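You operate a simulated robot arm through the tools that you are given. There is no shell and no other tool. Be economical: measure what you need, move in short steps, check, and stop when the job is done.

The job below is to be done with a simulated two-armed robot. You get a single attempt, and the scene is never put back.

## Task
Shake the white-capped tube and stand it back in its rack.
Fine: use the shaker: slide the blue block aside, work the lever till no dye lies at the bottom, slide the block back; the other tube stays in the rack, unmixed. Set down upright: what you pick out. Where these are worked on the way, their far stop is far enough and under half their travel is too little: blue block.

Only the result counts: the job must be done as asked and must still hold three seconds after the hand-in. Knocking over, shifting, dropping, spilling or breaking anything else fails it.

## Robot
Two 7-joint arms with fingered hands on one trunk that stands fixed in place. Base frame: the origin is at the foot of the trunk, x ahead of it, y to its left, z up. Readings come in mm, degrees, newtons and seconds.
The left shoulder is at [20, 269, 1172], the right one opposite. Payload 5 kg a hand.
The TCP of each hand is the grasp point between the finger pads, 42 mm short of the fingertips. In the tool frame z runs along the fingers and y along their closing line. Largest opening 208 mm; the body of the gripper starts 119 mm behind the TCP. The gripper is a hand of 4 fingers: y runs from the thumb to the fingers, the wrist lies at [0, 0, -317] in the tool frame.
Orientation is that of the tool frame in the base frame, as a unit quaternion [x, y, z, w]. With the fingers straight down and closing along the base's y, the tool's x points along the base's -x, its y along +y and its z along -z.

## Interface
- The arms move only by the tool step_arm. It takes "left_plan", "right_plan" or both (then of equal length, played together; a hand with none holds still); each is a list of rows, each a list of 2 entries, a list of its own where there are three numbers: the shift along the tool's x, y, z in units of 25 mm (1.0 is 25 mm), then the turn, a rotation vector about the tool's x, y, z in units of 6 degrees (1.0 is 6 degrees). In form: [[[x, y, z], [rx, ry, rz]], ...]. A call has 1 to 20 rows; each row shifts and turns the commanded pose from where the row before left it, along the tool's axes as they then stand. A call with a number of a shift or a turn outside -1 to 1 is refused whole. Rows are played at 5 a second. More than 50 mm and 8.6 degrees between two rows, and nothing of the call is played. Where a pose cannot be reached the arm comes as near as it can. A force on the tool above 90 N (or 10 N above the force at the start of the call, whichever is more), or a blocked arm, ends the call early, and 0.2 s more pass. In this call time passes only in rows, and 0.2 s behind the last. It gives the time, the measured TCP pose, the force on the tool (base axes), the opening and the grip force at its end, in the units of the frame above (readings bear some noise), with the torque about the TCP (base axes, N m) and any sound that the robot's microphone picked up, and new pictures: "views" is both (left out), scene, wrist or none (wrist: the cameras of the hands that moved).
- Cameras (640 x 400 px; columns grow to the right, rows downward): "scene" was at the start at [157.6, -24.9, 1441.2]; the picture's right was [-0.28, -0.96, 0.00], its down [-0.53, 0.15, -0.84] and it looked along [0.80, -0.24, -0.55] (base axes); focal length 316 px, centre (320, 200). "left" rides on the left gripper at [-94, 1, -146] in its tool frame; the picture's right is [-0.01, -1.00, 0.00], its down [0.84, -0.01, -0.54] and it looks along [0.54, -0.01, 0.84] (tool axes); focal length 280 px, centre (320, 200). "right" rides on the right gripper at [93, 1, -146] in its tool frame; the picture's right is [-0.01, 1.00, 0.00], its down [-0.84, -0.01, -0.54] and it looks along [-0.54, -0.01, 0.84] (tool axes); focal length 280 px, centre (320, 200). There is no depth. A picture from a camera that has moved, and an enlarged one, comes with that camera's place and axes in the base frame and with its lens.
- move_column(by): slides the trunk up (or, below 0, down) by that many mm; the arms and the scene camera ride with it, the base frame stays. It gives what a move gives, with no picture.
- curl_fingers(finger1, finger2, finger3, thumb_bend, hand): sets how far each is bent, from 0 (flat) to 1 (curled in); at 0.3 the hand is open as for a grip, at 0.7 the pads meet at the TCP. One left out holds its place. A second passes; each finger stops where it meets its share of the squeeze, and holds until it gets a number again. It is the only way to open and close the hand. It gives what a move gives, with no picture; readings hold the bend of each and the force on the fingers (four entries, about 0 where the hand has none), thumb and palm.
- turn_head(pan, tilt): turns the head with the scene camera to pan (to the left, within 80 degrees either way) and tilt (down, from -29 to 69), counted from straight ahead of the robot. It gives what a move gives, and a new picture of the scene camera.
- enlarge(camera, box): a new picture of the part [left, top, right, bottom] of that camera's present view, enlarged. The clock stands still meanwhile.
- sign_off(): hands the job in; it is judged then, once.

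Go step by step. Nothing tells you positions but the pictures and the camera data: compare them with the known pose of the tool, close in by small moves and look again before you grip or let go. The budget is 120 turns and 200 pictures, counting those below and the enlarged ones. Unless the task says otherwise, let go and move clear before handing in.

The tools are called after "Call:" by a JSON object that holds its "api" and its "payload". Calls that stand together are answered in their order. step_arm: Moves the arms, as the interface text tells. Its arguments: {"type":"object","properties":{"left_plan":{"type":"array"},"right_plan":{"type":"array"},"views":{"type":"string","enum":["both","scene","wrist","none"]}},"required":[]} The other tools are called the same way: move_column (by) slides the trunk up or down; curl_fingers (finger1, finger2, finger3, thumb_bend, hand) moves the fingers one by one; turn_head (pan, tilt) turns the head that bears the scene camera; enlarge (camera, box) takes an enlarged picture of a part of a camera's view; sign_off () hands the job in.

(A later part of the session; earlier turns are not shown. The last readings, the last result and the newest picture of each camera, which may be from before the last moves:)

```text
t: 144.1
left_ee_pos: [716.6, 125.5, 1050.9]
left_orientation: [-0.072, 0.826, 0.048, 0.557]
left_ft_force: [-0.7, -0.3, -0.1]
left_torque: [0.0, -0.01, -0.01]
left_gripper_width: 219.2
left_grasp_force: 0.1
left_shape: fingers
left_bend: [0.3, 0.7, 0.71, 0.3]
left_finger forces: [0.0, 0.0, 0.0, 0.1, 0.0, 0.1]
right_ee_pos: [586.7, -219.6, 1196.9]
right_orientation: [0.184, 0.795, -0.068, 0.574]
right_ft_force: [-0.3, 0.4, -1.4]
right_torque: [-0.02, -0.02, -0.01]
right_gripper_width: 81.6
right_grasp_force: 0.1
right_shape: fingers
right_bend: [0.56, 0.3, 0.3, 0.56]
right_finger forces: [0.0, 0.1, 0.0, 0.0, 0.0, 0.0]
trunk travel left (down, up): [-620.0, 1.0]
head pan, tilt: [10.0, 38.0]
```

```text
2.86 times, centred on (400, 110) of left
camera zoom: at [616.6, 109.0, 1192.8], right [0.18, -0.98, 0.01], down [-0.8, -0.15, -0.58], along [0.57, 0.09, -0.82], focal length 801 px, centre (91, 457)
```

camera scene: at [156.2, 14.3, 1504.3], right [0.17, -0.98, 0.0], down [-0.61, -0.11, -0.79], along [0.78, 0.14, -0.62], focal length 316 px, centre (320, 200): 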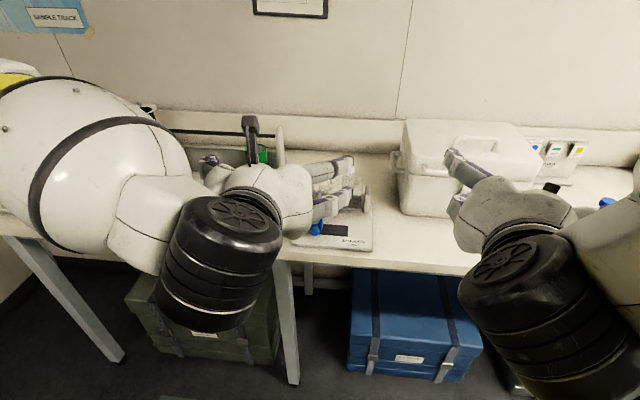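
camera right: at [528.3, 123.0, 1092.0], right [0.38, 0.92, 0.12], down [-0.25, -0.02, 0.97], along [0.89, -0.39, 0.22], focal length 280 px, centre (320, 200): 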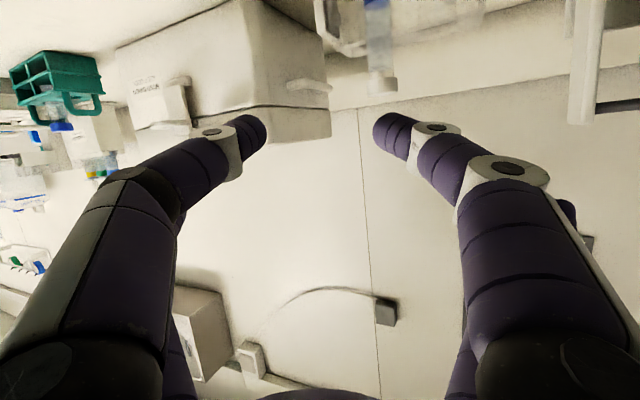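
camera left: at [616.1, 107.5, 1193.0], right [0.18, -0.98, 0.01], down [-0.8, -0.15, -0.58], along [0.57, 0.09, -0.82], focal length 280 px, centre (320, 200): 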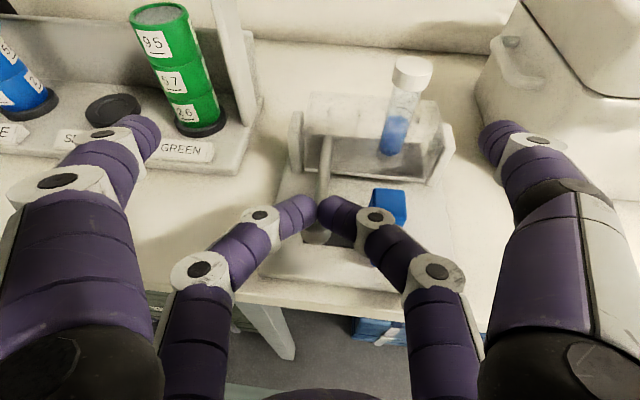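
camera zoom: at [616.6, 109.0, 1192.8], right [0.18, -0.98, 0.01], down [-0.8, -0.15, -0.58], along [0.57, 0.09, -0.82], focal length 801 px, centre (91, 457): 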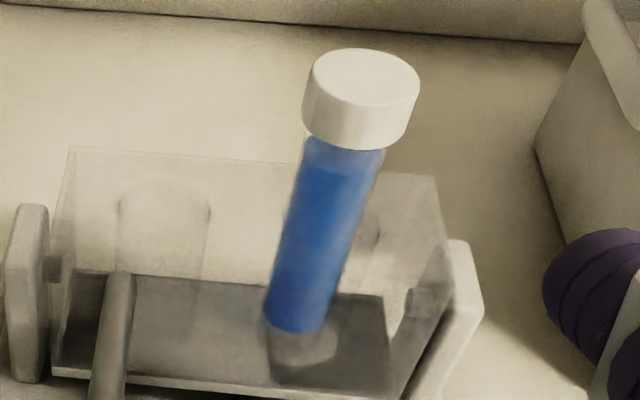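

Almost uniformly blue. Three more strokes for certainty.

Call:
{"api": "step_arm", "payload": {"left_plan": [[[0.604, 0, 0.246], [0, 0, 0]], [[0.604, 0, 0.246], [0, 0, 0]], [[0.604, 0, 0.246], [0, 0, 0]], [[-0.604, 0, -0.246], [0, 0, 0]], [[-0.604, 0, -0.246], [0, 0, 0]], [[-0.604, 0, -0.246], [0, 0, 0]], [[0.604, 0, 0.246], [0, 0, 0]], [[0.604, 0, 0.246], [0, 0, 0]], [[0.604, 0, 0.246], [0, 0, 0]], [[-0.604, 0, -0.246], [0, 0, 0]], [[-0.604, 0, -0.246], [0, 0, 0]], [[-0.604, 0, -0.246], [0, 0, 0]], [[0.604, 0, 0.246], [0, 0, 0]], [[0.604, 0, 0.246], [0, 0, 0]], [[0.604, 0, 0.246], [0, 0, 0]], [[-0.604, 0, -0.246], [0, 0, 0]], [[-0.604, 0, -0.246], [0, 0, 0]], [[-0.604, 0, -0.246], [0, 0, 0]]], "views": "none"}}

Call:
{"api": "enlarge", "payload": {"camera": "left", "box": [340, 40, 460, 180]}}

```text
t: 147.9
left_ee_pos: [716.9, 125.7, 1052.2]
left_orientation: [-0.072, 0.826, 0.049, 0.557]
left_ft_force: [-0.7, -0.3, 0.2]
left_torque: [-0.01, -0.01, 0.0]
left_gripper_width: 219.1
left_grasp_force: 0.0
left_shape: fingers
left_bend: [0.3, 0.7, 0.71, 0.3]
left_finger forces: [0.1, 0.1, 0.0, 0.1, 0.1, 0.0]
right_ee_pos: [586.8, -219.8, 1197.5]
right_orientation: [0.183, 0.795, -0.068, 0.574]
right_ft_force: [-0.9, -1.1, 0.0]
right_torque: [0.01, 0.01, -0.01]
right_gripper_width: 81.5
right_grasp_force: 0.1
right_shape: fingers
right_bend: [0.56, 0.3, 0.3, 0.56]
right_finger forces: [0.0, 0.0, 0.0, 0.0, 0.0, 0.1]
trunk travel left (down, up): [-620.0, 1.0]
head pan, tilt: [10.0, 38.0]
```

```text
2.86 times, centred on (400, 110) of left
camera zoom: at [616.4, 108.6, 1193.6], right [0.18, -0.98, 0.01], down [-0.8, -0.15, -0.58], along [0.57, 0.09, -0.82], focal length 801 px, centre (91, 457)
```

zoom: 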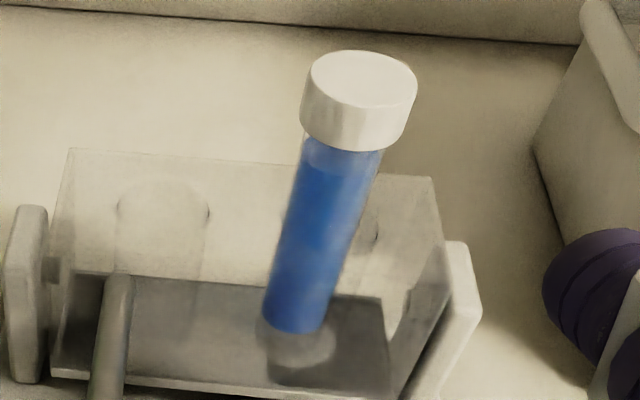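

Fully and evenly mixed. Now back off and line up again on the knob (now at y ≈ 61) to push the block back.

Call:
{"api": "step_arm", "payload": {"left_plan": [[[0, 0, -0.8], [0, 0, 0]], [[0, 0, -0.8], [0, 0, 0]], [[0, 0, -0.8], [0, 0, 0]], [[0, 0, -0.8], [0, 0, 0]]], "views": "none"}}

Call:
{"api": "curl_fingers", "payload": {"hand": "left", "finger2": 0.56, "finger3": 0.56}}

Call:
{"api": "step_arm", "payload": {"left_plan": [[[0.74, -0.684, 0.379], [0, 0, 0]], [[0.74, -0.684, 0.379], [0, 0, 0]], [[0.74, -0.684, 0.379], [0, 0, 0]], [[0.74, -0.684, 0.379], [0, 0, 0]]], "views": "wrist"}}

```text
t: 148.9
left_ee_pos: [642.1, 113.0, 1082.3]
left_orientation: [-0.07, 0.826, 0.047, 0.557]
left_ft_force: [-0.6, 0.4, -0.8]
left_torque: [0.02, -0.04, -0.03]
left_gripper_width: 218.9
left_grasp_force: 0.0
left_shape: fingers
left_bend: [0.3, 0.7, 0.71, 0.3]
left_finger forces: [0.0, 0.0, 0.0, 0.1, 0.0, 0.1]
right_ee_pos: [585.9, -220.2, 1198.5]
right_orientation: [0.183, 0.795, -0.069, 0.574]
right_ft_force: [-0.1, -0.8, -0.4]
right_torque: [-0.04, 0.01, 0.0]
right_gripper_width: 81.5
right_grasp_force: 0.0
right_shape: fingers
right_bend: [0.56, 0.3, 0.3, 0.56]
right_finger forces: [0.0, 0.0, 0.0, 0.0, 0.0, 0.0]
trunk travel left (down, up): [-620.0, 1.0]
head pan, tilt: [10.0, 38.0]
```

```text
t: 149.9
left_ee_pos: [643.4, 112.2, 1081.8]
left_orientation: [-0.072, 0.826, 0.048, 0.556]
left_ft_force: [-0.2, 0.6, 0.2]
left_torque: [0.03, 0.0, 0.0]
left_gripper_width: 218.9
left_grasp_force: 0.1
left_shape: fingers
left_bend: [0.3, 0.56, 0.56, 0.3]
left_finger forces: [0.1, 0.0, 0.0, 0.0, 0.0, 0.0]
right_ee_pos: [587.1, -219.1, 1196.9]
right_orientation: [0.185, 0.796, -0.069, 0.572]
right_ft_force: [-0.1, -0.3, -0.2]
right_torque: [-0.03, -0.02, 0.0]
right_gripper_width: 81.6
right_grasp_force: 0.0
right_shape: fingers
right_bend: [0.56, 0.3, 0.3, 0.56]
right_finger forces: [0.1, 0.0, 0.1, 0.0, 0.0, 0.0]
trunk travel left (down, up): [-620.0, 1.0]
head pan, tilt: [10.0, 38.0]
```

```text
t: 150.9
left_ee_pos: [662.9, 45.5, 999.9]
left_orientation: [-0.072, 0.827, 0.049, 0.556]
left_ft_force: [0.2, -0.7, 1.5]
left_torque: [0.0, 0.03, 0.02]
left_gripper_width: 219.2
left_grasp_force: 0.0
left_shape: fingers
left_bend: [0.3, 0.56, 0.56, 0.3]
left_finger forces: [0.0, 0.0, 0.0, 0.0, 0.1, 0.0]
right_ee_pos: [587.2, -219.0, 1198.2]
right_orientation: [0.185, 0.796, -0.069, 0.573]
right_ft_force: [-0.1, 0.0, 0.2]
right_torque: [0.03, 0.03, 0.06]
right_gripper_width: 81.3
right_grasp_force: 0.0
right_shape: fingers
right_bend: [0.56, 0.3, 0.3, 0.56]
right_finger forces: [0.0, 0.0, 0.1, 0.0, 0.1, 0.0]
trunk travel left (down, up): [-620.0, 1.0]
head pan, tilt: [10.0, 38.0]
camera left: at [563.1, 29.0, 1140.3], right [0.18, -0.98, 0.01], down [-0.8, -0.15, -0.58], along [0.57, 0.09, -0.82], focal length 280 px, centre (320, 200)
```

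left: 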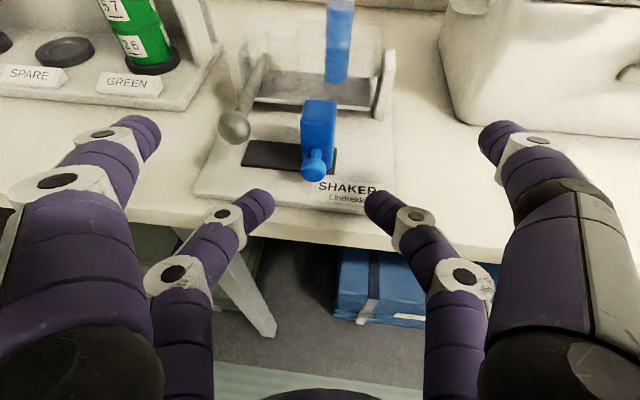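

Call:
{"api": "step_arm", "payload": {"left_plan": [[[0, 0, 0.8], [0, 0, 0]], [[0, 0, 0.8], [0, 0, 0]], [[0, 0, 0.8], [0, 0, 0]], [[-0.04, 0.6, 0.1], [0, 0, 0]], [[-0.04, 0.6, 0.1], [0, 0, 0]], [[-0.04, 0.6, 0.1], [0, 0, 0]], [[-0.04, 0.6, 0.1], [0, 0, 0]], [[-0.04, 0.6, 0.1], [0, 0, 0]]], "views": "wrist"}}

```text
t: 152.7
left_ee_pos: [717.3, 132.5, 975.9]
left_orientation: [-0.072, 0.827, 0.048, 0.556]
left_ft_force: [-4.0, 0.5, 0.6]
left_torque: [-0.06, 0.17, -0.21]
left_gripper_width: 219.0
left_grasp_force: 2.1
left_shape: fingers
left_bend: [0.3, 0.56, 0.57, 0.3]
left_finger forces: [0.0, 0.0, 4.1, 0.0, 0.0, 0.0]
right_ee_pos: [586.3, -218.2, 1197.5]
right_orientation: [0.184, 0.795, -0.069, 0.574]
right_ft_force: [0.3, 0.3, 0.1]
right_torque: [0.01, -0.01, -0.09]
right_gripper_width: 81.5
right_grasp_force: 0.0
right_shape: fingers
right_bend: [0.56, 0.3, 0.3, 0.56]
right_finger forces: [0.0, 0.0, 0.1, 0.1, 0.0, 0.1]
trunk travel left (down, up): [-620.0, 1.0]
head pan, tilt: [10.0, 38.0]
camera left: at [617.5, 115.6, 1117.4], right [0.18, -0.98, 0.01], down [-0.8, -0.15, -0.58], along [0.57, 0.09, -0.82], focal length 280 px, centre (320, 200)
```

left: 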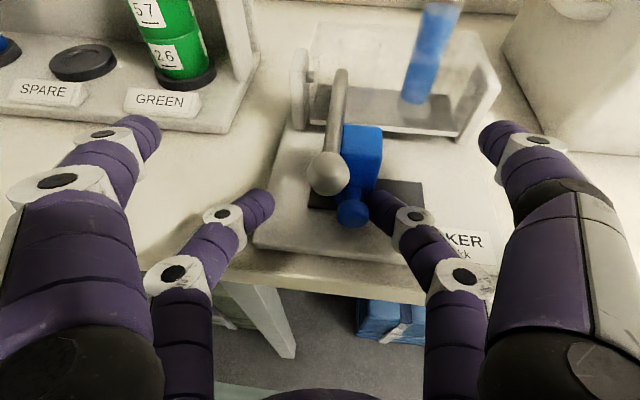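

Moving back. Continue to the left stop.

Call:
{"api": "step_arm", "payload": {"left_plan": [[[-0.026, 0.4, 0.066], [0, 0, 0]], [[-0.026, 0.4, 0.066], [0, 0, 0]], [[-0.026, 0.4, 0.066], [0, 0, 0]]], "views": "wrist"}}

Call:
{"api": "enlarge", "payload": {"camera": "left", "box": [220, 60, 440, 260]}}

```text
t: 153.5
left_ee_pos: [715.6, 160.2, 976.3]
left_orientation: [-0.07, 0.826, 0.047, 0.557]
left_ft_force: [-21.1, -9.0, 0.7]
left_torque: [-0.43, 0.83, -1.32]
left_gripper_width: 219.0
left_grasp_force: 11.6
left_shape: fingers
left_bend: [0.3, 0.56, 0.53, 0.3]
left_finger forces: [0.0, 0.0, 22.8, 0.0, 0.0, 0.1]
right_ee_pos: [585.5, -219.3, 1197.6]
right_orientation: [0.184, 0.795, -0.069, 0.574]
right_ft_force: [0.3, -0.2, 1.0]
right_torque: [0.0, 0.0, -0.02]
right_gripper_width: 81.7
right_grasp_force: 0.0
right_shape: fingers
right_bend: [0.56, 0.3, 0.3, 0.56]
right_finger forces: [0.1, 0.0, 0.0, 0.0, 0.0, 0.0]
trunk travel left (down, up): [-620.0, 1.0]
head pan, tilt: [10.0, 38.0]
camera left: at [616.4, 144.2, 1117.6], right [0.17, -0.98, 0.01], down [-0.8, -0.15, -0.58], along [0.57, 0.09, -0.82], focal length 280 px, centre (320, 200)
```

left: 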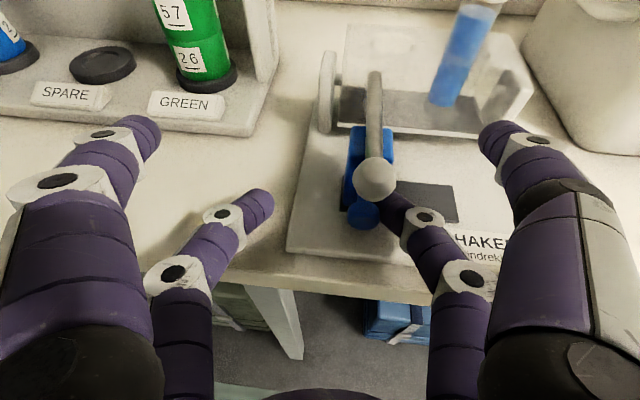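

```text
2.00 times, centred on (330, 160) of left
camera zoom: at [616.4, 144.2, 1117.6], right [0.17, -0.98, 0.01], down [-0.8, -0.15, -0.58], along [0.57, 0.09, -0.82], focal length 561 px, centre (300, 280)
```

zoom: 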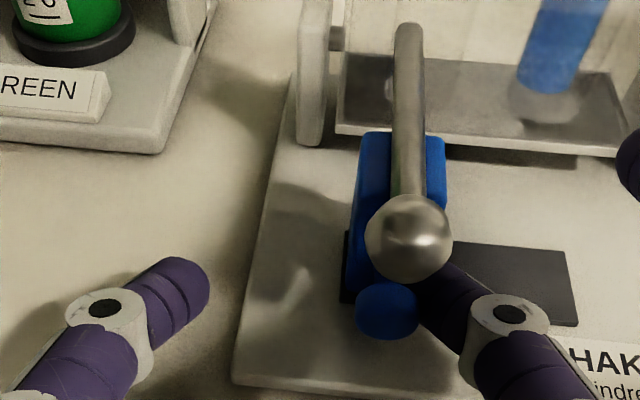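

The block is back at its home stop. Withdraw the left hand and start bringing the right hand round, reoriented for picking the tube.

Call:
{"api": "step_arm", "payload": {"left_plan": [[[0.026, -0.48, -0.08], [0, 0, 0]], [[0, 0, -0.9], [0, 0, 0]], [[0, 0, -0.9], [0, 0, 0]], [[0, 0, -0.9], [0, 0, 0]], [[0, 0, -0.9], [0, 0, 0]], [[-0.51, 0.71, -0.334], [0, 0, 0]], [[-0.51, 0.71, -0.334], [0, 0, 0]], [[-0.51, 0.71, -0.334], [0, 0, 0]], [[-0.51, 0.71, -0.334], [0, 0, 0]], [[-0.51, 0.71, -0.334], [0, 0, 0]], [[-0.51, 0.71, -0.334], [0, 0, 0]], [[-0.51, 0.71, -0.334], [0, 0, 0]], [[-0.51, 0.71, -0.334], [0, 0, 0]], [[-0.51, 0.71, -0.334], [0, 0, 0]], [[-0.51, 0.71, -0.334], [0, 0, 0]]], "right_plan": [[[0, 0, 0], [0.149, 0.907, -0.063]], [[0, 0, 0], [0.149, 0.907, -0.063]], [[0, 0, 0], [0.149, 0.907, -0.063]], [[0, 0, 0], [0.149, 0.907, -0.063]], [[0, 0, 0], [0.149, 0.907, -0.063]], [[0, 0, 0], [0.149, 0.907, -0.063]], [[0, 0, 0], [0.149, 0.907, -0.063]], [[-0.15, 0.884, 0.225], [0, 0, 0]], [[-0.15, 0.884, 0.225], [0, 0, 0]], [[-0.15, 0.884, 0.225], [0, 0, 0]], [[-0.15, 0.884, 0.225], [0, 0, 0]], [[-0.15, 0.884, 0.225], [0, 0, 0]], [[-0.15, 0.884, 0.225], [0, 0, 0]], [[-0.15, 0.884, 0.225], [0, 0, 0]], [[-0.15, 0.884, 0.225], [0, 0, 0]]], "views": "none"}}

Call:
{"api": "curl_fingers", "payload": {"hand": "right", "finger1": 0.58, "thumb_bend": 0.58, "finger2": 0.56, "finger3": 0.56}}

Call:
{"api": "enlarge", "payload": {"camera": "scene", "box": [0, 0, 640, 400]}}

```text
t: 156.7
left_ee_pos: [656.2, 263.8, 1158.1]
left_orientation: [-0.072, 0.827, 0.049, 0.555]
left_ft_force: [-0.2, -0.3, -0.3]
left_torque: [0.02, -0.04, -0.05]
left_gripper_width: 218.9
left_grasp_force: 0.1
left_shape: fingers
left_bend: [0.3, 0.56, 0.56, 0.3]
left_finger forces: [0.0, 0.1, 0.0, 0.1, 0.0, 0.0]
left hand out of reach, approached as far as the arm can: row 9, 10, 11, 12, 13, 14, 15
right_ee_pos: [706.5, -80.6, 1174.5]
right_orientation: [0.207, 0.938, -0.06, 0.272]
right_ft_force: [-0.8, 0.8, 0.2]
right_torque: [-0.07, -0.02, -0.02]
right_gripper_width: 81.6
right_grasp_force: 0.0
right_shape: fingers
right_bend: [0.56, 0.3, 0.3, 0.56]
right_finger forces: [0.0, 0.0, 0.1, 0.0, 0.1, 0.0]
trunk travel left (down, up): [-620.0, 1.0]
head pan, tilt: [10.0, 38.0]
```

```text
t: 157.7
left_ee_pos: [655.3, 262.2, 1157.9]
left_orientation: [-0.072, 0.827, 0.049, 0.555]
left_ft_force: [0.4, -0.4, 0.4]
left_torque: [0.02, -0.02, 0.03]
left_gripper_width: 219.1
left_grasp_force: 0.0
left_shape: fingers
left_bend: [0.3, 0.56, 0.56, 0.3]
left_finger forces: [0.0, 0.0, 0.0, 0.0, 0.0, 0.0]
right_ee_pos: [707.2, -80.4, 1174.3]
right_orientation: [0.207, 0.938, -0.06, 0.273]
right_ft_force: [0.2, -0.5, 0.1]
right_torque: [0.0, -0.02, 0.0]
right_gripper_width: 76.6
right_grasp_force: 0.1
right_shape: fingers
right_bend: [0.57, 0.56, 0.56, 0.57]
right_finger forces: [0.1, 0.0, 0.0, 0.0, 0.1, 0.0]
trunk travel left (down, up): [-620.0, 1.0]
head pan, tilt: [10.0, 38.0]
```

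```text
1.00 times, centred on (320, 200) of scene (not enlarged: the box is as wide or as high as the picture)
camera zoom: at [156.2, 15.0, 1504.3], right [0.17, -0.98, 0.0], down [-0.61, -0.11, -0.79], along [0.78, 0.14, -0.62], focal length 316 px, centre (320, 200)
```

zoom: 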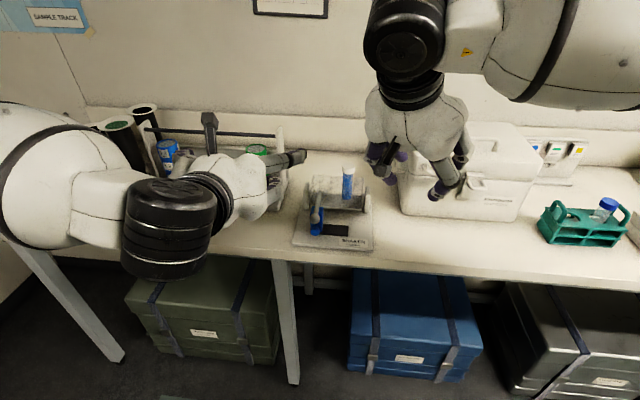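

Call:
{"api": "step_arm", "payload": {"right_plan": [[[-0.151, 0.884, 0.223], [0, 0, 0]], [[-0.151, 0.884, 0.223], [0, 0, 0]], [[-0.151, 0.884, 0.223], [0, 0, 0]], [[-0.151, 0.884, 0.223], [0, 0, 0]], [[-0.151, 0.884, 0.223], [0, 0, 0]], [[-0.151, 0.884, 0.223], [0, 0, 0]], [[-0.151, 0.884, 0.223], [0, 0, 0]], [[-0.151, 0.884, 0.223], [0, 0, 0]], [[-0.151, 0.884, 0.223], [0, 0, 0]]], "views": "wrist"}}

Call:
{"api": "enlarge", "payload": {"camera": "right", "box": [200, 0, 440, 180]}}

```text
t: 159.7
left_ee_pos: [657.9, 259.8, 1157.6]
left_orientation: [-0.072, 0.828, 0.049, 0.554]
left_ft_force: [2.7, -0.7, -0.9]
left_torque: [0.01, -0.01, 0.17]
left_gripper_width: 218.9
left_grasp_force: 0.2
left_shape: fingers
left_bend: [0.3, 0.56, 0.56, 0.3]
left_finger forces: [0.0, 0.1, 0.1, 0.0, 0.1, 0.0]
right_ee_pos: [829.6, 55.2, 1152.5]
right_orientation: [0.209, 0.938, -0.06, 0.271]
right_ft_force: [2.6, -1.4, -1.1]
right_torque: [0.18, 0.18, 0.03]
right_gripper_width: 76.3
right_grasp_force: 0.0
right_shape: fingers
right_bend: [0.57, 0.56, 0.56, 0.57]
right_finger forces: [0.0, 0.0, 0.0, 0.1, 0.1, 0.1]
right hand out of reach, approached as far as the arm can: row 9
trunk travel left (down, up): [-620.0, 1.0]
head pan, tilt: [10.0, 38.0]
camera right: at [688.6, 122.7, 1226.9], right [0.44, 0.9, 0.01], down [0.38, -0.19, 0.9], along [0.82, -0.39, -0.43], focal length 280 px, centre (320, 200)
```

right: 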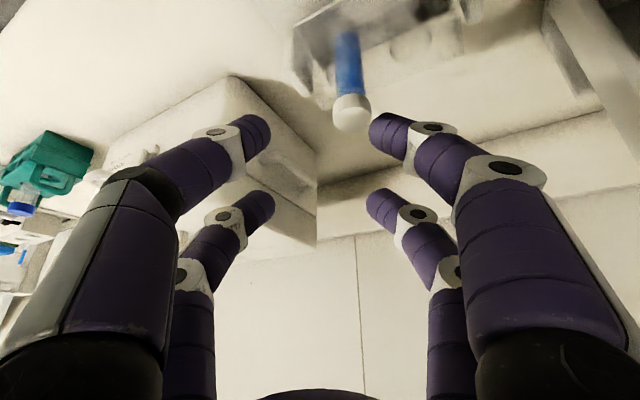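

```text
2.22 times, centred on (320, 90) of right
camera zoom: at [688.6, 122.7, 1226.9], right [0.44, 0.9, 0.01], down [0.38, -0.19, 0.9], along [0.82, -0.39, -0.43], focal length 623 px, centre (320, 444)
```

zoom: 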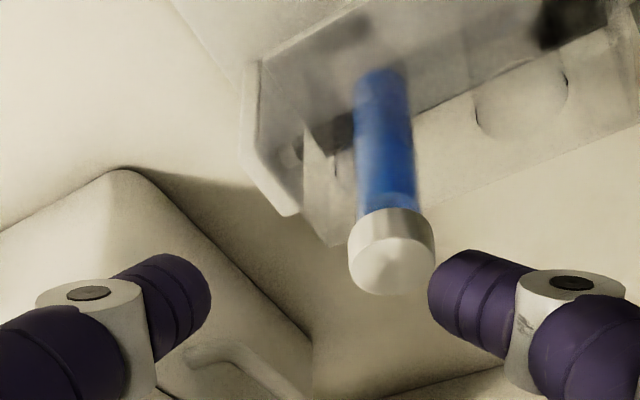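

Call:
{"api": "step_arm", "payload": {"right_plan": [[[0, 0, 0], [0.36, 0, 0.56]], [[0, 0, 0], [0.36, 0, 0.56]], [[0, 0.6, 0.4], [0, 0, 0]], [[0, 0.6, 0.4], [0, 0, 0]]], "views": "none"}}

Call:
{"api": "enlarge", "payload": {"camera": "right", "box": [200, 0, 440, 180]}}

```text
t: 160.7
left_ee_pos: [655.1, 263.0, 1158.5]
left_orientation: [-0.072, 0.826, 0.048, 0.557]
left_ft_force: [0.0, -0.1, -0.6]
left_torque: [0.01, 0.03, -0.07]
left_gripper_width: 219.0
left_grasp_force: 0.0
left_shape: fingers
left_bend: [0.3, 0.56, 0.56, 0.3]
left_finger forces: [0.1, 0.1, 0.1, 0.0, 0.0, 0.0]
right_ee_pos: [851.4, 77.3, 1137.6]
right_orientation: [0.272, 0.921, -0.078, 0.267]
right_ft_force: [-0.4, 0.0, 0.4]
right_torque: [-0.01, 0.01, 0.01]
right_gripper_width: 76.2
right_grasp_force: 0.1
right_shape: fingers
right_bend: [0.57, 0.56, 0.56, 0.57]
right_finger forces: [0.0, 0.0, 0.0, 0.1, 0.0, 0.1]
trunk travel left (down, up): [-620.0, 1.0]
head pan, tilt: [10.0, 38.0]
```

```text
2.22 times, centred on (320, 90) of right
camera zoom: at [721.4, 163.5, 1212.2], right [0.55, 0.83, 0.01], down [0.35, -0.24, 0.91], along [0.76, -0.5, -0.42], focal length 623 px, centre (320, 444)
```

zoom: 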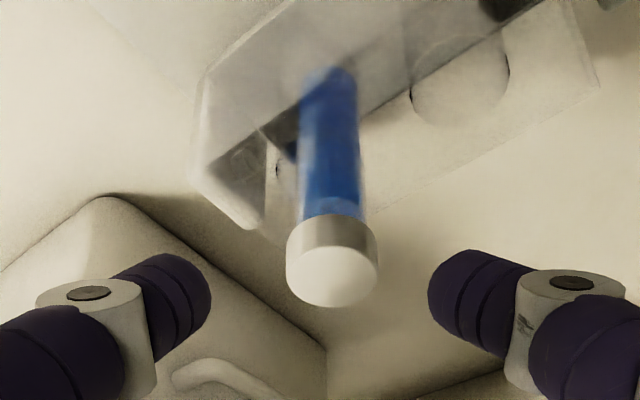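

Call:
{"api": "step_arm", "payload": {"right_plan": [[[-0.01, 0.04, 0.57], [0, 0, 0]], [[-0.01, 0.04, 0.57], [0, 0, 0]], [[-0.01, 0.04, 0.57], [0, 0, 0]], [[-0.01, 0.04, 0.57], [0, 0, 0]]], "views": "none"}}

Call:
{"api": "enlarge", "payload": {"camera": "right", "box": [200, 0, 440, 180]}}

Call:
{"api": "enlarge", "payload": {"camera": "scene", "box": [282, 120, 402, 240]}}

```text
t: 161.7
left_ee_pos: [656.9, 262.1, 1158.5]
left_orientation: [-0.073, 0.826, 0.049, 0.556]
left_ft_force: [0.1, -0.2, 0.6]
left_torque: [0.01, 0.01, -0.06]
left_gripper_width: 219.8
left_grasp_force: 0.0
left_shape: fingers
left_bend: [0.3, 0.56, 0.56, 0.3]
left_finger forces: [0.1, 0.1, 0.0, 0.0, 0.0, 0.0]
right_ee_pos: [880.8, 62.9, 1088.5]
right_orientation: [0.271, 0.921, -0.079, 0.267]
right_ft_force: [0.9, 0.5, -0.4]
right_torque: [-0.03, 0.09, -0.11]
right_gripper_width: 76.3
right_grasp_force: 0.1
right_shape: fingers
right_bend: [0.57, 0.56, 0.56, 0.57]
right_finger forces: [0.0, 0.0, 0.1, 0.0, 0.1, 0.1]
trunk travel left (down, up): [-620.0, 1.0]
head pan, tilt: [10.0, 38.0]
```

```text
2.22 times, centred on (320, 90) of right
camera zoom: at [749.7, 149.4, 1163.3], right [0.55, 0.83, 0.01], down [0.35, -0.24, 0.91], along [0.76, -0.5, -0.43], focal length 623 px, centre (320, 444)
```

zoom: 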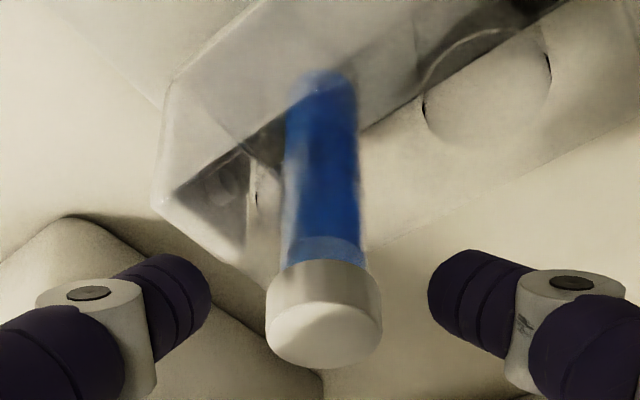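

```text
3.33 times, centred on (342, 180) of scene
camera zoom: at [156.6, 15.1, 1504.2], right [0.17, -0.98, 0.0], down [-0.61, -0.11, -0.79], along [0.78, 0.14, -0.62], focal length 1052 px, centre (247, 267)
```

zoom: 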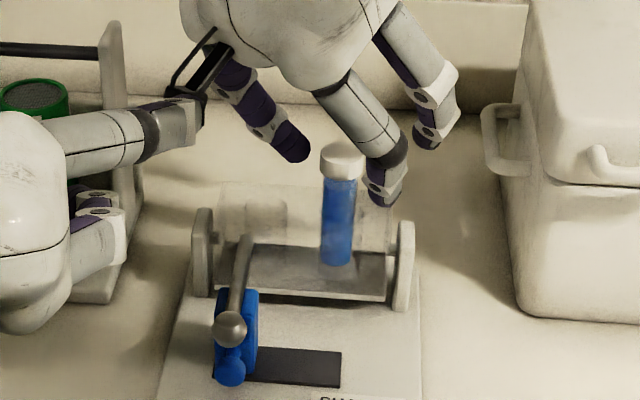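

The left hand is close to the right camera; move it away first, then advance the right hand 9 mm.

Call:
{"api": "step_arm", "payload": {"left_plan": [[[0, 0, -0.8], [0, 0, 0]], [[0, 0, -0.8], [0, 0, 0]], [[0, 0.7, -0.6], [0, 0, 0]], [[0, 0.7, -0.6], [0, 0, 0]]], "views": "none"}}

Call:
{"api": "step_arm", "payload": {"right_plan": [[[0, 0.02, 0.36], [0, 0, 0]]], "views": "none"}}

Call:
{"api": "curl_fingers", "payload": {"hand": "right", "finger1": 0.645, "thumb_bend": 0.645}}

Call:
{"api": "enlarge", "payload": {"camera": "right", "box": [200, 0, 440, 180]}}

```text
t: 162.7
left_ee_pos: [646.2, 256.0, 1196.4]
left_orientation: [-0.071, 0.827, 0.048, 0.556]
left_ft_force: [-1.4, -0.6, 0.5]
left_torque: [0.0, 0.02, -0.03]
left_gripper_width: 219.1
left_grasp_force: 0.0
left_shape: fingers
left_bend: [0.3, 0.56, 0.56, 0.3]
left_finger forces: [0.1, 0.1, 0.0, 0.1, 0.0, 0.0]
left hand out of reach, approached as far as the arm can: row 1, 2, 3, 4
right_ee_pos: [879.8, 63.2, 1089.9]
right_orientation: [0.272, 0.921, -0.078, 0.266]
right_ft_force: [0.4, -0.6, 0.0]
right_torque: [0.0, -0.03, 0.02]
right_gripper_width: 76.1
right_grasp_force: 0.0
right_shape: fingers
right_bend: [0.57, 0.56, 0.56, 0.57]
right_finger forces: [0.0, 0.1, 0.1, 0.0, 0.1, 0.1]
trunk travel left (down, up): [-620.0, 1.0]
head pan, tilt: [10.0, 38.0]
```

```text
t: 163.1
left_ee_pos: [646.1, 256.4, 1195.5]
left_orientation: [-0.072, 0.828, 0.049, 0.555]
left_ft_force: [0.5, -0.7, -0.1]
left_torque: [0.01, 0.04, -0.01]
left_gripper_width: 219.0
left_grasp_force: 0.1
left_shape: fingers
left_bend: [0.3, 0.56, 0.56, 0.3]
left_finger forces: [0.1, 0.0, 0.0, 0.0, 0.0, 0.0]
right_ee_pos: [884.9, 62.5, 1080.7]
right_orientation: [0.272, 0.921, -0.079, 0.267]
right_ft_force: [-0.5, -0.7, -0.7]
right_torque: [0.02, 0.02, 0.03]
right_gripper_width: 76.1
right_grasp_force: 0.1
right_shape: fingers
right_bend: [0.57, 0.56, 0.56, 0.57]
right_finger forces: [0.0, 0.0, 0.0, 0.0, 0.0, 0.0]
trunk travel left (down, up): [-620.0, 1.0]
head pan, tilt: [10.0, 38.0]
```

```text
t: 164.1
left_ee_pos: [646.4, 255.5, 1194.6]
left_orientation: [-0.073, 0.826, 0.05, 0.557]
left_ft_force: [0.3, -0.6, 0.2]
left_torque: [0.01, -0.01, 0.02]
left_gripper_width: 219.1
left_grasp_force: 0.2
left_shape: fingers
left_bend: [0.3, 0.56, 0.56, 0.3]
left_finger forces: [0.1, 0.1, 0.0, 0.0, 0.0, 0.1]
right_ee_pos: [884.0, 62.1, 1082.0]
right_orientation: [0.272, 0.921, -0.079, 0.266]
right_ft_force: [0.3, 0.0, 0.4]
right_torque: [0.04, 0.02, 0.0]
right_gripper_width: 42.7
right_grasp_force: 1.0
right_shape: fingers
right_bend: [0.63, 0.56, 0.56, 0.64]
right_finger forces: [0.9, 0.0, 0.0, 0.0, 0.9, 0.0]
trunk travel left (down, up): [-620.0, 1.0]
head pan, tilt: [10.0, 38.0]
```

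```text
2.22 times, centred on (320, 90) of right
camera zoom: at [753.4, 147.4, 1156.6], right [0.55, 0.83, 0.01], down [0.35, -0.24, 0.91], along [0.76, -0.5, -0.42], focal length 623 px, centre (320, 444)
```

zoom: 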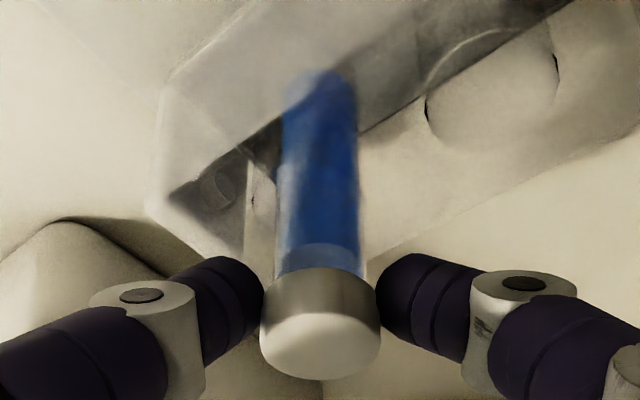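

Both pads touch evenly. Tighten with the thumb held and finger1 driving.

Call:
{"api": "curl_fingers", "payload": {"hand": "right", "finger1": 0.75, "thumb_bend": 0.67}}

Call:
{"api": "enlarge", "payload": {"camera": "right", "box": [200, 0, 440, 180]}}

```text
t: 165.1
left_ee_pos: [646.0, 256.4, 1195.7]
left_orientation: [-0.073, 0.827, 0.05, 0.556]
left_ft_force: [-0.5, -0.7, 0.4]
left_torque: [-0.03, 0.02, 0.01]
left_gripper_width: 218.9
left_grasp_force: 0.2
left_shape: fingers
left_bend: [0.3, 0.56, 0.56, 0.3]
left_finger forces: [0.1, 0.1, 0.0, 0.0, 0.0, 0.1]
right_ee_pos: [884.2, 61.2, 1081.1]
right_orientation: [0.272, 0.921, -0.079, 0.267]
right_ft_force: [-0.9, -1.1, -0.6]
right_torque: [-0.01, 0.0, -0.01]
right_gripper_width: 40.2
right_grasp_force: 6.8
right_shape: fingers
right_bend: [0.64, 0.56, 0.56, 0.65]
right_finger forces: [7.2, 0.1, 0.0, 0.0, 7.4, 0.0]
trunk travel left (down, up): [-620.0, 1.0]
head pan, tilt: [10.0, 38.0]
```

```text
2.22 times, centred on (320, 90) of right
camera zoom: at [753.4, 147.4, 1156.5], right [0.55, 0.83, 0.01], down [0.35, -0.24, 0.91], along [0.76, -0.5, -0.42], focal length 623 px, centre (320, 444)
```

zoom: 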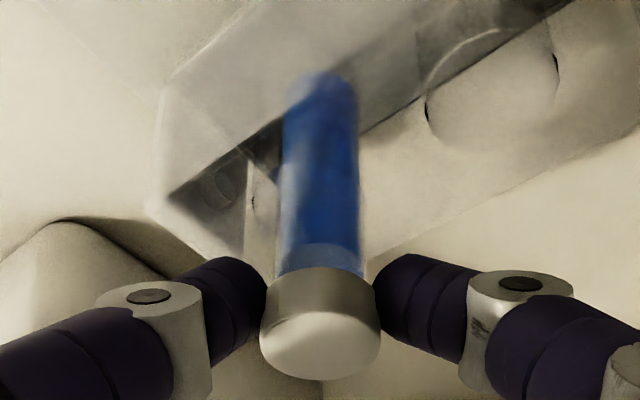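

Balanced 7 N grip, tube undisturbed. Lift 20 mm and check.

Call:
{"api": "step_arm", "payload": {"right_plan": [[[-0.214, 0, -0.338], [0, 0, 0]], [[-0.214, 0, -0.338], [0, 0, 0]]], "views": "none"}}

Call:
{"api": "enlarge", "payload": {"camera": "scene", "box": [282, 120, 402, 240]}}

```text
t: 165.7
left_ee_pos: [648.1, 256.9, 1196.4]
left_orientation: [-0.072, 0.826, 0.048, 0.556]
left_ft_force: [0.0, -0.3, 0.9]
left_torque: [-0.04, -0.04, -0.01]
left_gripper_width: 219.2
left_grasp_force: 0.0
left_shape: fingers
left_bend: [0.3, 0.56, 0.56, 0.3]
left_finger forces: [0.0, 0.1, 0.0, 0.1, 0.0, 0.0]
right_ee_pos: [883.7, 61.9, 1102.8]
right_orientation: [0.273, 0.921, -0.078, 0.266]
right_ft_force: [-0.7, 0.0, -2.1]
right_torque: [-0.12, -0.14, 0.02]
right_gripper_width: 40.0
right_grasp_force: 7.2
right_shape: fingers
right_bend: [0.64, 0.56, 0.56, 0.65]
right_finger forces: [7.2, 0.0, 0.0, 0.0, 7.6, 0.0]
trunk travel left (down, up): [-620.0, 1.0]
head pan, tilt: [10.0, 38.0]
```

```text
3.33 times, centred on (342, 180) of scene
camera zoom: at [155.4, 15.3, 1504.5], right [0.17, -0.98, 0.0], down [-0.61, -0.11, -0.79], along [0.78, 0.14, -0.61], focal length 1052 px, centre (247, 267)
```

zoom: 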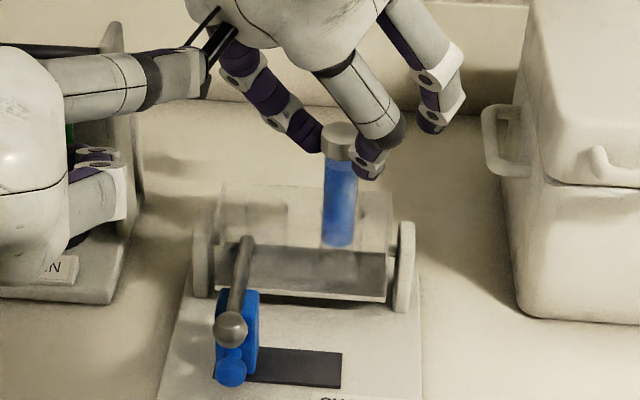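

Lifted fine. Move the left hand further left, then raise the tube clear of the cradle.

Call:
{"api": "step_arm", "payload": {"left_plan": [[[0.3, 0.8, 0], [0, 0, 0]], [[0.3, 0.8, 0], [0, 0, 0]], [[0.3, 0.8, 0], [0, 0, 0]]], "views": "none"}}

Call:
{"api": "step_arm", "payload": {"right_plan": [[[-0.321, 0, -0.507], [0, 0, 0]], [[-0.321, 0, -0.507], [0, 0, 0]], [[-0.321, 0, -0.507], [0, 0, 0]], [[-0.321, 0, -0.507], [0, 0, 0]], [[-0.321, 0, -0.507], [0, 0, 0]], [[-0.321, 0, -0.507], [0, 0, 0]]], "views": "none"}}

Call:
{"api": "enlarge", "payload": {"camera": "scene", "box": [262, 90, 402, 230]}}

Call:
{"api": "enlarge", "payload": {"camera": "right", "box": [200, 0, 440, 180]}}

```text
t: 166.5
left_ee_pos: [666.1, 301.9, 1182.7]
left_orientation: [-0.072, 0.827, 0.049, 0.555]
left_ft_force: [-0.4, 0.7, -1.3]
left_torque: [-0.05, -0.04, -0.05]
left_gripper_width: 219.1
left_grasp_force: 0.1
left_shape: fingers
left_bend: [0.3, 0.56, 0.56, 0.3]
left_finger forces: [0.1, 0.0, 0.1, 0.1, 0.0, 0.0]
left hand out of reach, approached as far as the arm can: row 1, 2, 3
right_ee_pos: [883.8, 63.1, 1101.7]
right_orientation: [0.272, 0.921, -0.078, 0.267]
right_ft_force: [-0.7, -0.3, -0.1]
right_torque: [-0.14, 0.0, -0.06]
right_gripper_width: 39.8
right_grasp_force: 7.2
right_shape: fingers
right_bend: [0.64, 0.56, 0.56, 0.65]
right_finger forces: [7.0, 0.0, 0.0, 0.0, 7.5, 0.0]
trunk travel left (down, up): [-620.0, 1.0]
head pan, tilt: [10.0, 38.0]
```

```text
t: 167.9
left_ee_pos: [665.4, 298.5, 1182.2]
left_orientation: [-0.072, 0.827, 0.049, 0.556]
left_ft_force: [-0.5, -0.2, -0.3]
left_torque: [-0.05, -0.02, 0.01]
left_gripper_width: 219.3
left_grasp_force: 0.1
left_shape: fingers
left_bend: [0.3, 0.56, 0.56, 0.3]
left_finger forces: [0.1, 0.1, 0.0, 0.1, 0.1, 0.0]
right_ee_pos: [884.3, 62.1, 1101.7]
right_orientation: [0.274, 0.921, -0.08, 0.266]
right_ft_force: [0.3, -0.5, -0.1]
right_torque: [-0.04, 0.01, 0.0]
right_gripper_width: 40.1
right_grasp_force: 7.5
right_shape: fingers
right_bend: [0.64, 0.56, 0.56, 0.65]
right_finger forces: [7.2, 0.0, 0.0, 0.1, 7.5, 0.0]
right hand out of reach, approached as far as the arm can: row 1, 2, 3, 4, 5, 6
trunk travel left (down, up): [-620.0, 1.0]
head pan, tilt: [10.0, 38.0]
```

```text
2.86 times, centred on (332, 160) of scene
camera zoom: at [156.2, 15.1, 1504.3], right [0.17, -0.98, 0.0], down [-0.61, -0.11, -0.79], along [0.78, 0.14, -0.62], focal length 902 px, centre (286, 314)
```

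zoom: 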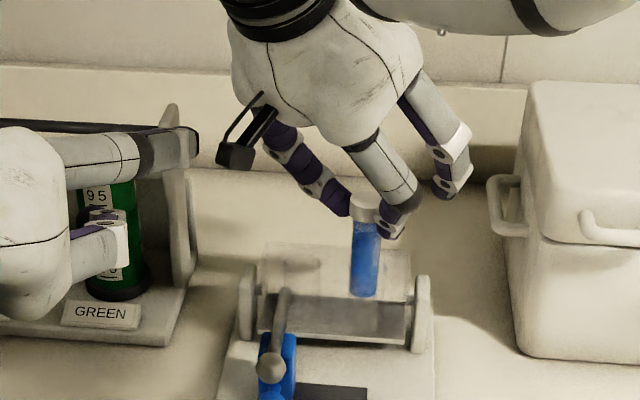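

```text
2.22 times, centred on (320, 90) of right
camera zoom: at [753.3, 147.5, 1176.2], right [0.55, 0.83, 0.01], down [0.35, -0.24, 0.91], along [0.76, -0.5, -0.42], focal length 623 px, centre (320, 444)
```

zoom: 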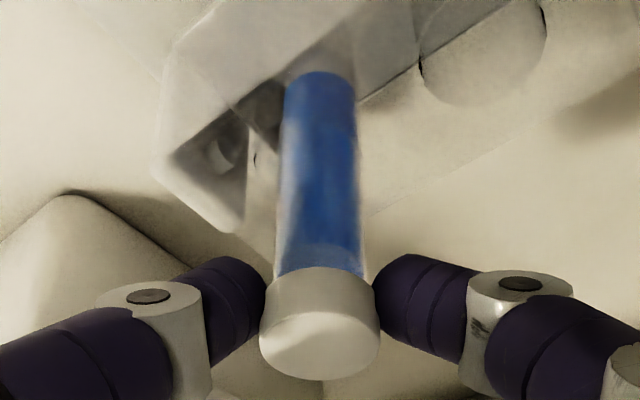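

The lift is blocked by an arm limit; try a small yaw about the tube axis while lifting.

Call:
{"api": "step_arm", "payload": {"right_plan": [[[0, 0, 0], [0.535, 0, 0.844]], [[-0.214, 0, -0.338], [0, 0, 0]], [[-0.214, 0, -0.338], [0, 0, 0]]], "views": "none"}}

```text
t: 168.7
left_ee_pos: [665.6, 300.9, 1181.4]
left_orientation: [-0.072, 0.827, 0.048, 0.555]
left_ft_force: [0.0, -0.2, -0.9]
left_torque: [-0.04, -0.03, -0.06]
left_gripper_width: 218.9
left_grasp_force: 0.2
left_shape: fingers
left_bend: [0.3, 0.56, 0.56, 0.3]
left_finger forces: [0.0, 0.1, 0.1, 0.0, 0.0, 0.1]
right_ee_pos: [883.5, 63.7, 1123.0]
right_orientation: [0.32, 0.906, -0.093, 0.261]
right_ft_force: [-0.8, 0.0, -0.9]
right_torque: [-0.1, 0.05, 0.01]
right_gripper_width: 39.9
right_grasp_force: 7.5
right_shape: fingers
right_bend: [0.64, 0.56, 0.56, 0.65]
right_finger forces: [6.9, 0.0, 0.0, 0.1, 7.8, 0.0]
trunk travel left (down, up): [-620.0, 1.0]
head pan, tilt: [10.0, 38.0]
```

That works: yaw was the limit. Now lift while leaning the tube top ~8° toward the robot so the arm stays in reach.

Call:
{"api": "step_arm", "payload": {"right_plan": [[[-0.104, -0.332, -0.408], [-0.52, -0.235, 0.33]], [[-0.104, -0.332, -0.408], [-0.52, -0.235, 0.33]], [[-0.276, 0.061, -0.394], [0, 0, 0]]], "views": "none"}}

Call:
{"api": "enlarge", "payload": {"camera": "scene", "box": [262, 90, 402, 230]}}

```text
t: 169.5
left_ee_pos: [665.1, 300.6, 1182.7]
left_orientation: [-0.072, 0.827, 0.049, 0.555]
left_ft_force: [0.5, -0.8, 0.7]
left_torque: [0.02, -0.01, 0.0]
left_gripper_width: 219.2
left_grasp_force: 0.0
left_shape: fingers
left_bend: [0.3, 0.56, 0.56, 0.3]
left_finger forces: [0.0, 0.0, 0.1, 0.0, 0.0, 0.0]
right_ee_pos: [865.6, 52.2, 1153.5]
right_orientation: [0.333, 0.891, -0.042, 0.305]
right_ft_force: [0.2, 0.9, -0.5]
right_torque: [-0.02, -0.06, 0.01]
right_gripper_width: 40.5
right_grasp_force: 6.9
right_shape: fingers
right_bend: [0.64, 0.56, 0.56, 0.65]
right_finger forces: [7.3, 0.0, 0.1, 0.0, 7.3, 0.1]
trunk travel left (down, up): [-620.0, 1.0]
head pan, tilt: [10.0, 38.0]
```

```text
2.86 times, centred on (332, 160) of scene
camera zoom: at [155.8, 15.3, 1504.3], right [0.17, -0.98, 0.0], down [-0.61, -0.11, -0.79], along [0.78, 0.14, -0.62], focal length 902 px, centre (286, 314)
```

zoom: 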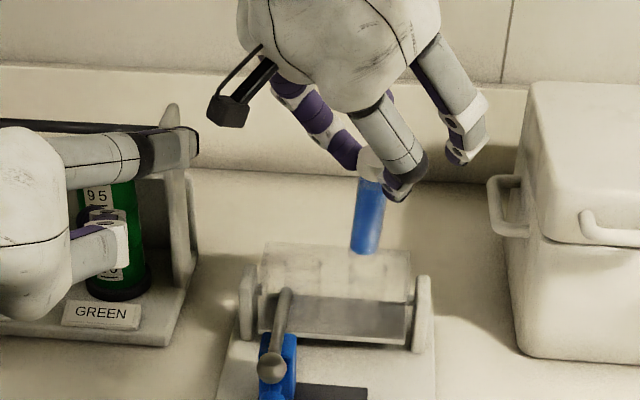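

The tube is out of the cradle. Retreat toward the rack side.

Call:
{"api": "step_arm", "payload": {"right_plan": [[[-0.457, 0.103, -0.648], [0, 0, 0]], [[-0.126, -0.922, -0.171], [0, 0, 0]], [[-0.126, -0.922, -0.171], [0, 0, 0]], [[-0.126, -0.922, -0.171], [0, 0, 0]], [[-0.126, -0.922, -0.171], [0, 0, 0]], [[-0.126, -0.922, -0.171], [0, 0, 0]], [[-0.126, -0.922, -0.171], [0, 0, 0]], [[-0.126, -0.922, -0.171], [0, 0, 0]], [[-0.126, -0.922, -0.171], [0, 0, 0]], [[-0.126, -0.922, -0.171], [0, 0, 0]], [[-0.126, -0.922, -0.171], [0, 0, 0]], [[-0.126, -0.922, -0.171], [0, 0, 0]], [[-0.126, -0.922, -0.171], [0, 0, 0]], [[-0.126, -0.922, -0.171], [0, 0, 0]]], "views": "wrist"}}

Call:
{"api": "enlarge", "payload": {"camera": "right", "box": [200, 0, 440, 180]}}

```text
t: 172.5
left_ee_pos: [665.7, 299.2, 1183.3]
left_orientation: [-0.072, 0.827, 0.049, 0.556]
left_ft_force: [-0.4, -1.0, 0.3]
left_torque: [0.03, 0.02, 0.07]
left_gripper_width: 219.1
left_grasp_force: 0.1
left_shape: fingers
left_bend: [0.3, 0.56, 0.56, 0.3]
left_finger forces: [0.1, 0.1, 0.1, 0.1, 0.0, 0.0]
right_ee_pos: [677.8, -188.3, 1202.9]
right_orientation: [0.334, 0.891, -0.043, 0.304]
right_ft_force: [-0.8, -0.8, -0.8]
right_torque: [0.04, -0.02, 0.02]
right_gripper_width: 40.2
right_grasp_force: 7.7
right_shape: fingers
right_bend: [0.64, 0.56, 0.56, 0.65]
right_finger forces: [7.4, 0.0, 0.0, 0.0, 7.4, 0.0]
trunk travel left (down, up): [-620.0, 1.0]
head pan, tilt: [10.0, 38.0]
camera right: at [547.7, -93.6, 1269.3], right [0.63, 0.77, 0.14], down [0.21, -0.34, 0.92], along [0.75, -0.55, -0.38], focal length 280 px, centre (320, 200)
```

right: 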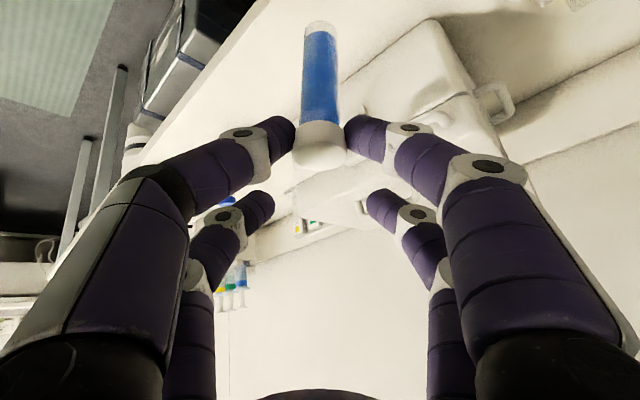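

```text
2.22 times, centred on (320, 90) of right
camera zoom: at [547.7, -93.6, 1269.3], right [0.63, 0.77, 0.14], down [0.21, -0.34, 0.92], along [0.75, -0.55, -0.38], focal length 623 px, centre (320, 444)
```

zoom: 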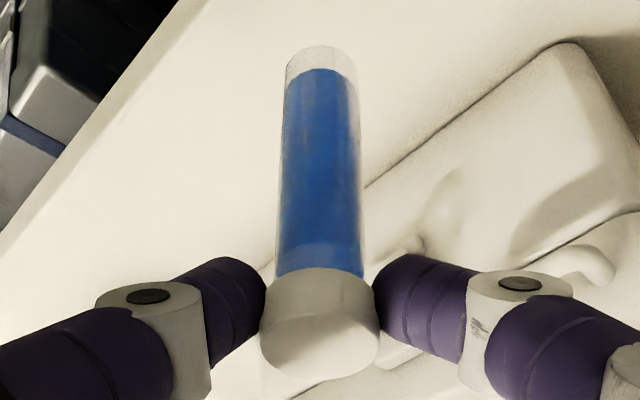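

Tube is straight in the grip. Rotate to make it vertical (azimuth −60°) and move in front of the rack.

Call:
{"api": "step_arm", "payload": {"right_plan": [[[0, 0, 0], [0.745, 0.075, 0.57]], [[0, 0, 0], [0.745, 0.075, 0.57]], [[0, 0, 0], [0.745, 0.075, 0.57]], [[0, 0, 0], [0.745, 0.075, 0.57]], [[-0.688, -0.433, 0.531], [0, 0, 0]], [[-0.688, -0.433, 0.531], [0, 0, 0]], [[-0.688, -0.433, 0.531], [0, 0, 0]], [[-0.688, -0.433, 0.531], [0, 0, 0]], [[-0.688, -0.433, 0.531], [0, 0, 0]], [[-0.688, -0.433, 0.531], [0, 0, 0]], [[-0.688, -0.433, 0.531], [0, 0, 0]], [[-0.688, -0.433, 0.531], [0, 0, 0]], [[-0.688, -0.433, 0.531], [0, 0, 0]], [[-0.688, -0.433, 0.531], [0, 0, 0]], [[-0.688, -0.433, 0.531], [0, 0, 0]], [[-0.688, -0.433, 0.531], [0, 0, 0]], [[-0.688, -0.433, 0.531], [0, 0, 0]], [[-0.688, -0.433, 0.531], [0, 0, 0]]], "views": "none"}}

Call:
{"api": "turn_head", "payload": {"pan": -28, "tilt": 36}}

```text
t: 176.3
left_ee_pos: [664.7, 300.3, 1181.4]
left_orientation: [-0.072, 0.827, 0.049, 0.556]
left_ft_force: [-0.3, -0.8, -0.2]
left_torque: [0.02, 0.02, 0.09]
left_gripper_width: 219.1
left_grasp_force: 0.0
left_shape: fingers
left_bend: [0.3, 0.56, 0.56, 0.3]
left_finger forces: [0.0, 0.0, 0.1, 0.0, 0.1, 0.0]
right_ee_pos: [696.3, -526.6, 1171.1]
right_orientation: [0.481, 0.833, -0.138, 0.238]
right_ft_force: [-0.2, -0.7, -0.5]
right_torque: [0.07, -0.03, 0.02]
right_gripper_width: 39.8
right_grasp_force: 7.0
right_shape: fingers
right_bend: [0.64, 0.56, 0.56, 0.65]
right_finger forces: [7.3, 0.0, 0.0, 0.0, 7.3, 0.0]
trunk travel left (down, up): [-620.0, 1.0]
head pan, tilt: [10.0, 38.0]
```

```text
t: 177.3
left_ee_pos: [665.4, 300.7, 1182.7]
left_orientation: [-0.073, 0.827, 0.049, 0.555]
left_ft_force: [-0.5, 0.7, 0.2]
left_torque: [0.01, 0.0, -0.01]
left_gripper_width: 219.0
left_grasp_force: 0.0
left_shape: fingers
left_bend: [0.3, 0.56, 0.56, 0.3]
left_finger forces: [0.1, 0.1, 0.0, 0.0, 0.1, 0.1]
right_ee_pos: [695.5, -524.9, 1172.5]
right_orientation: [0.481, 0.832, -0.138, 0.238]
right_ft_force: [-0.8, -0.1, -0.2]
right_torque: [0.02, 0.01, 0.0]
right_gripper_width: 40.1
right_grasp_force: 7.1
right_shape: fingers
right_bend: [0.64, 0.56, 0.56, 0.65]
right_finger forces: [7.3, 0.0, 0.0, 0.1, 7.3, 0.0]
trunk travel left (down, up): [-620.0, 1.0]
head pan, tilt: [-28.0, 36.0]
camera scene: at [148.4, -40.7, 1507.3], right [-0.47, -0.88, 0.0], down [-0.52, 0.28, -0.81], along [0.71, -0.38, -0.59], focal length 316 px, centre (320, 200)
```

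scene: 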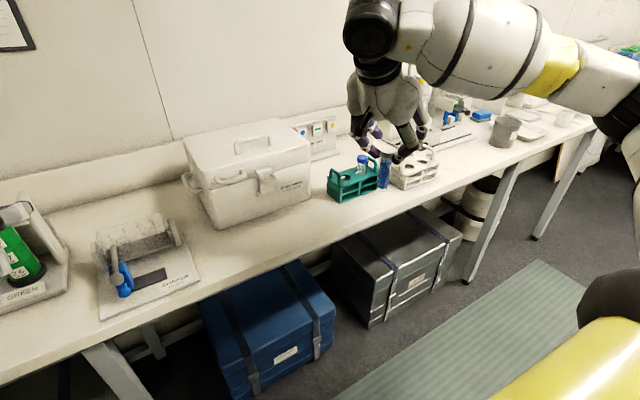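

Call:
{"api": "enlarge", "payload": {"camera": "scene", "box": [320, 140, 400, 210]}}

Call:
{"api": "enlarge", "payload": {"camera": "right", "box": [200, 0, 440, 180]}}

```text
5.71 times, centred on (360, 175) of scene
camera zoom: at [148.4, -40.7, 1507.3], right [-0.47, -0.88, 0.0], down [-0.52, 0.28, -0.81], along [0.71, -0.38, -0.59], focal length 1804 px, centre (91, 343)
```

zoom: 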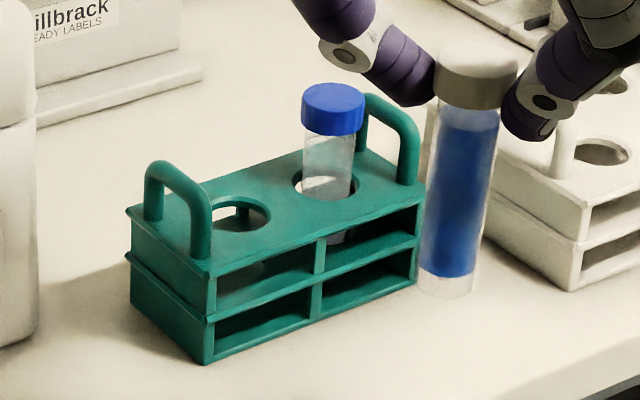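

```text
2.22 times, centred on (320, 90) of right
camera zoom: at [619.3, -389.8, 1248.0], right [0.87, 0.49, 0.01], down [0.21, -0.38, 0.9], along [0.44, -0.79, -0.43], focal length 623 px, centre (320, 444)
```

zoom: 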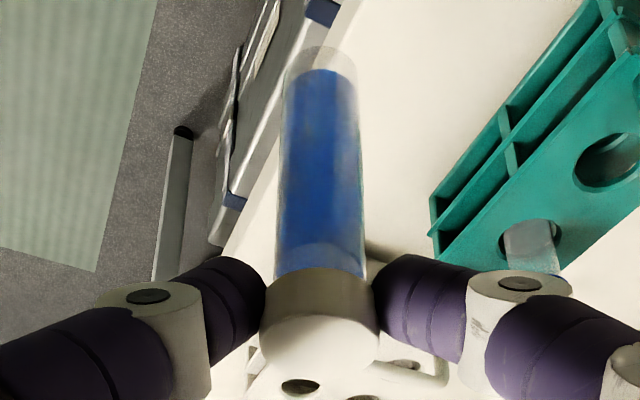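

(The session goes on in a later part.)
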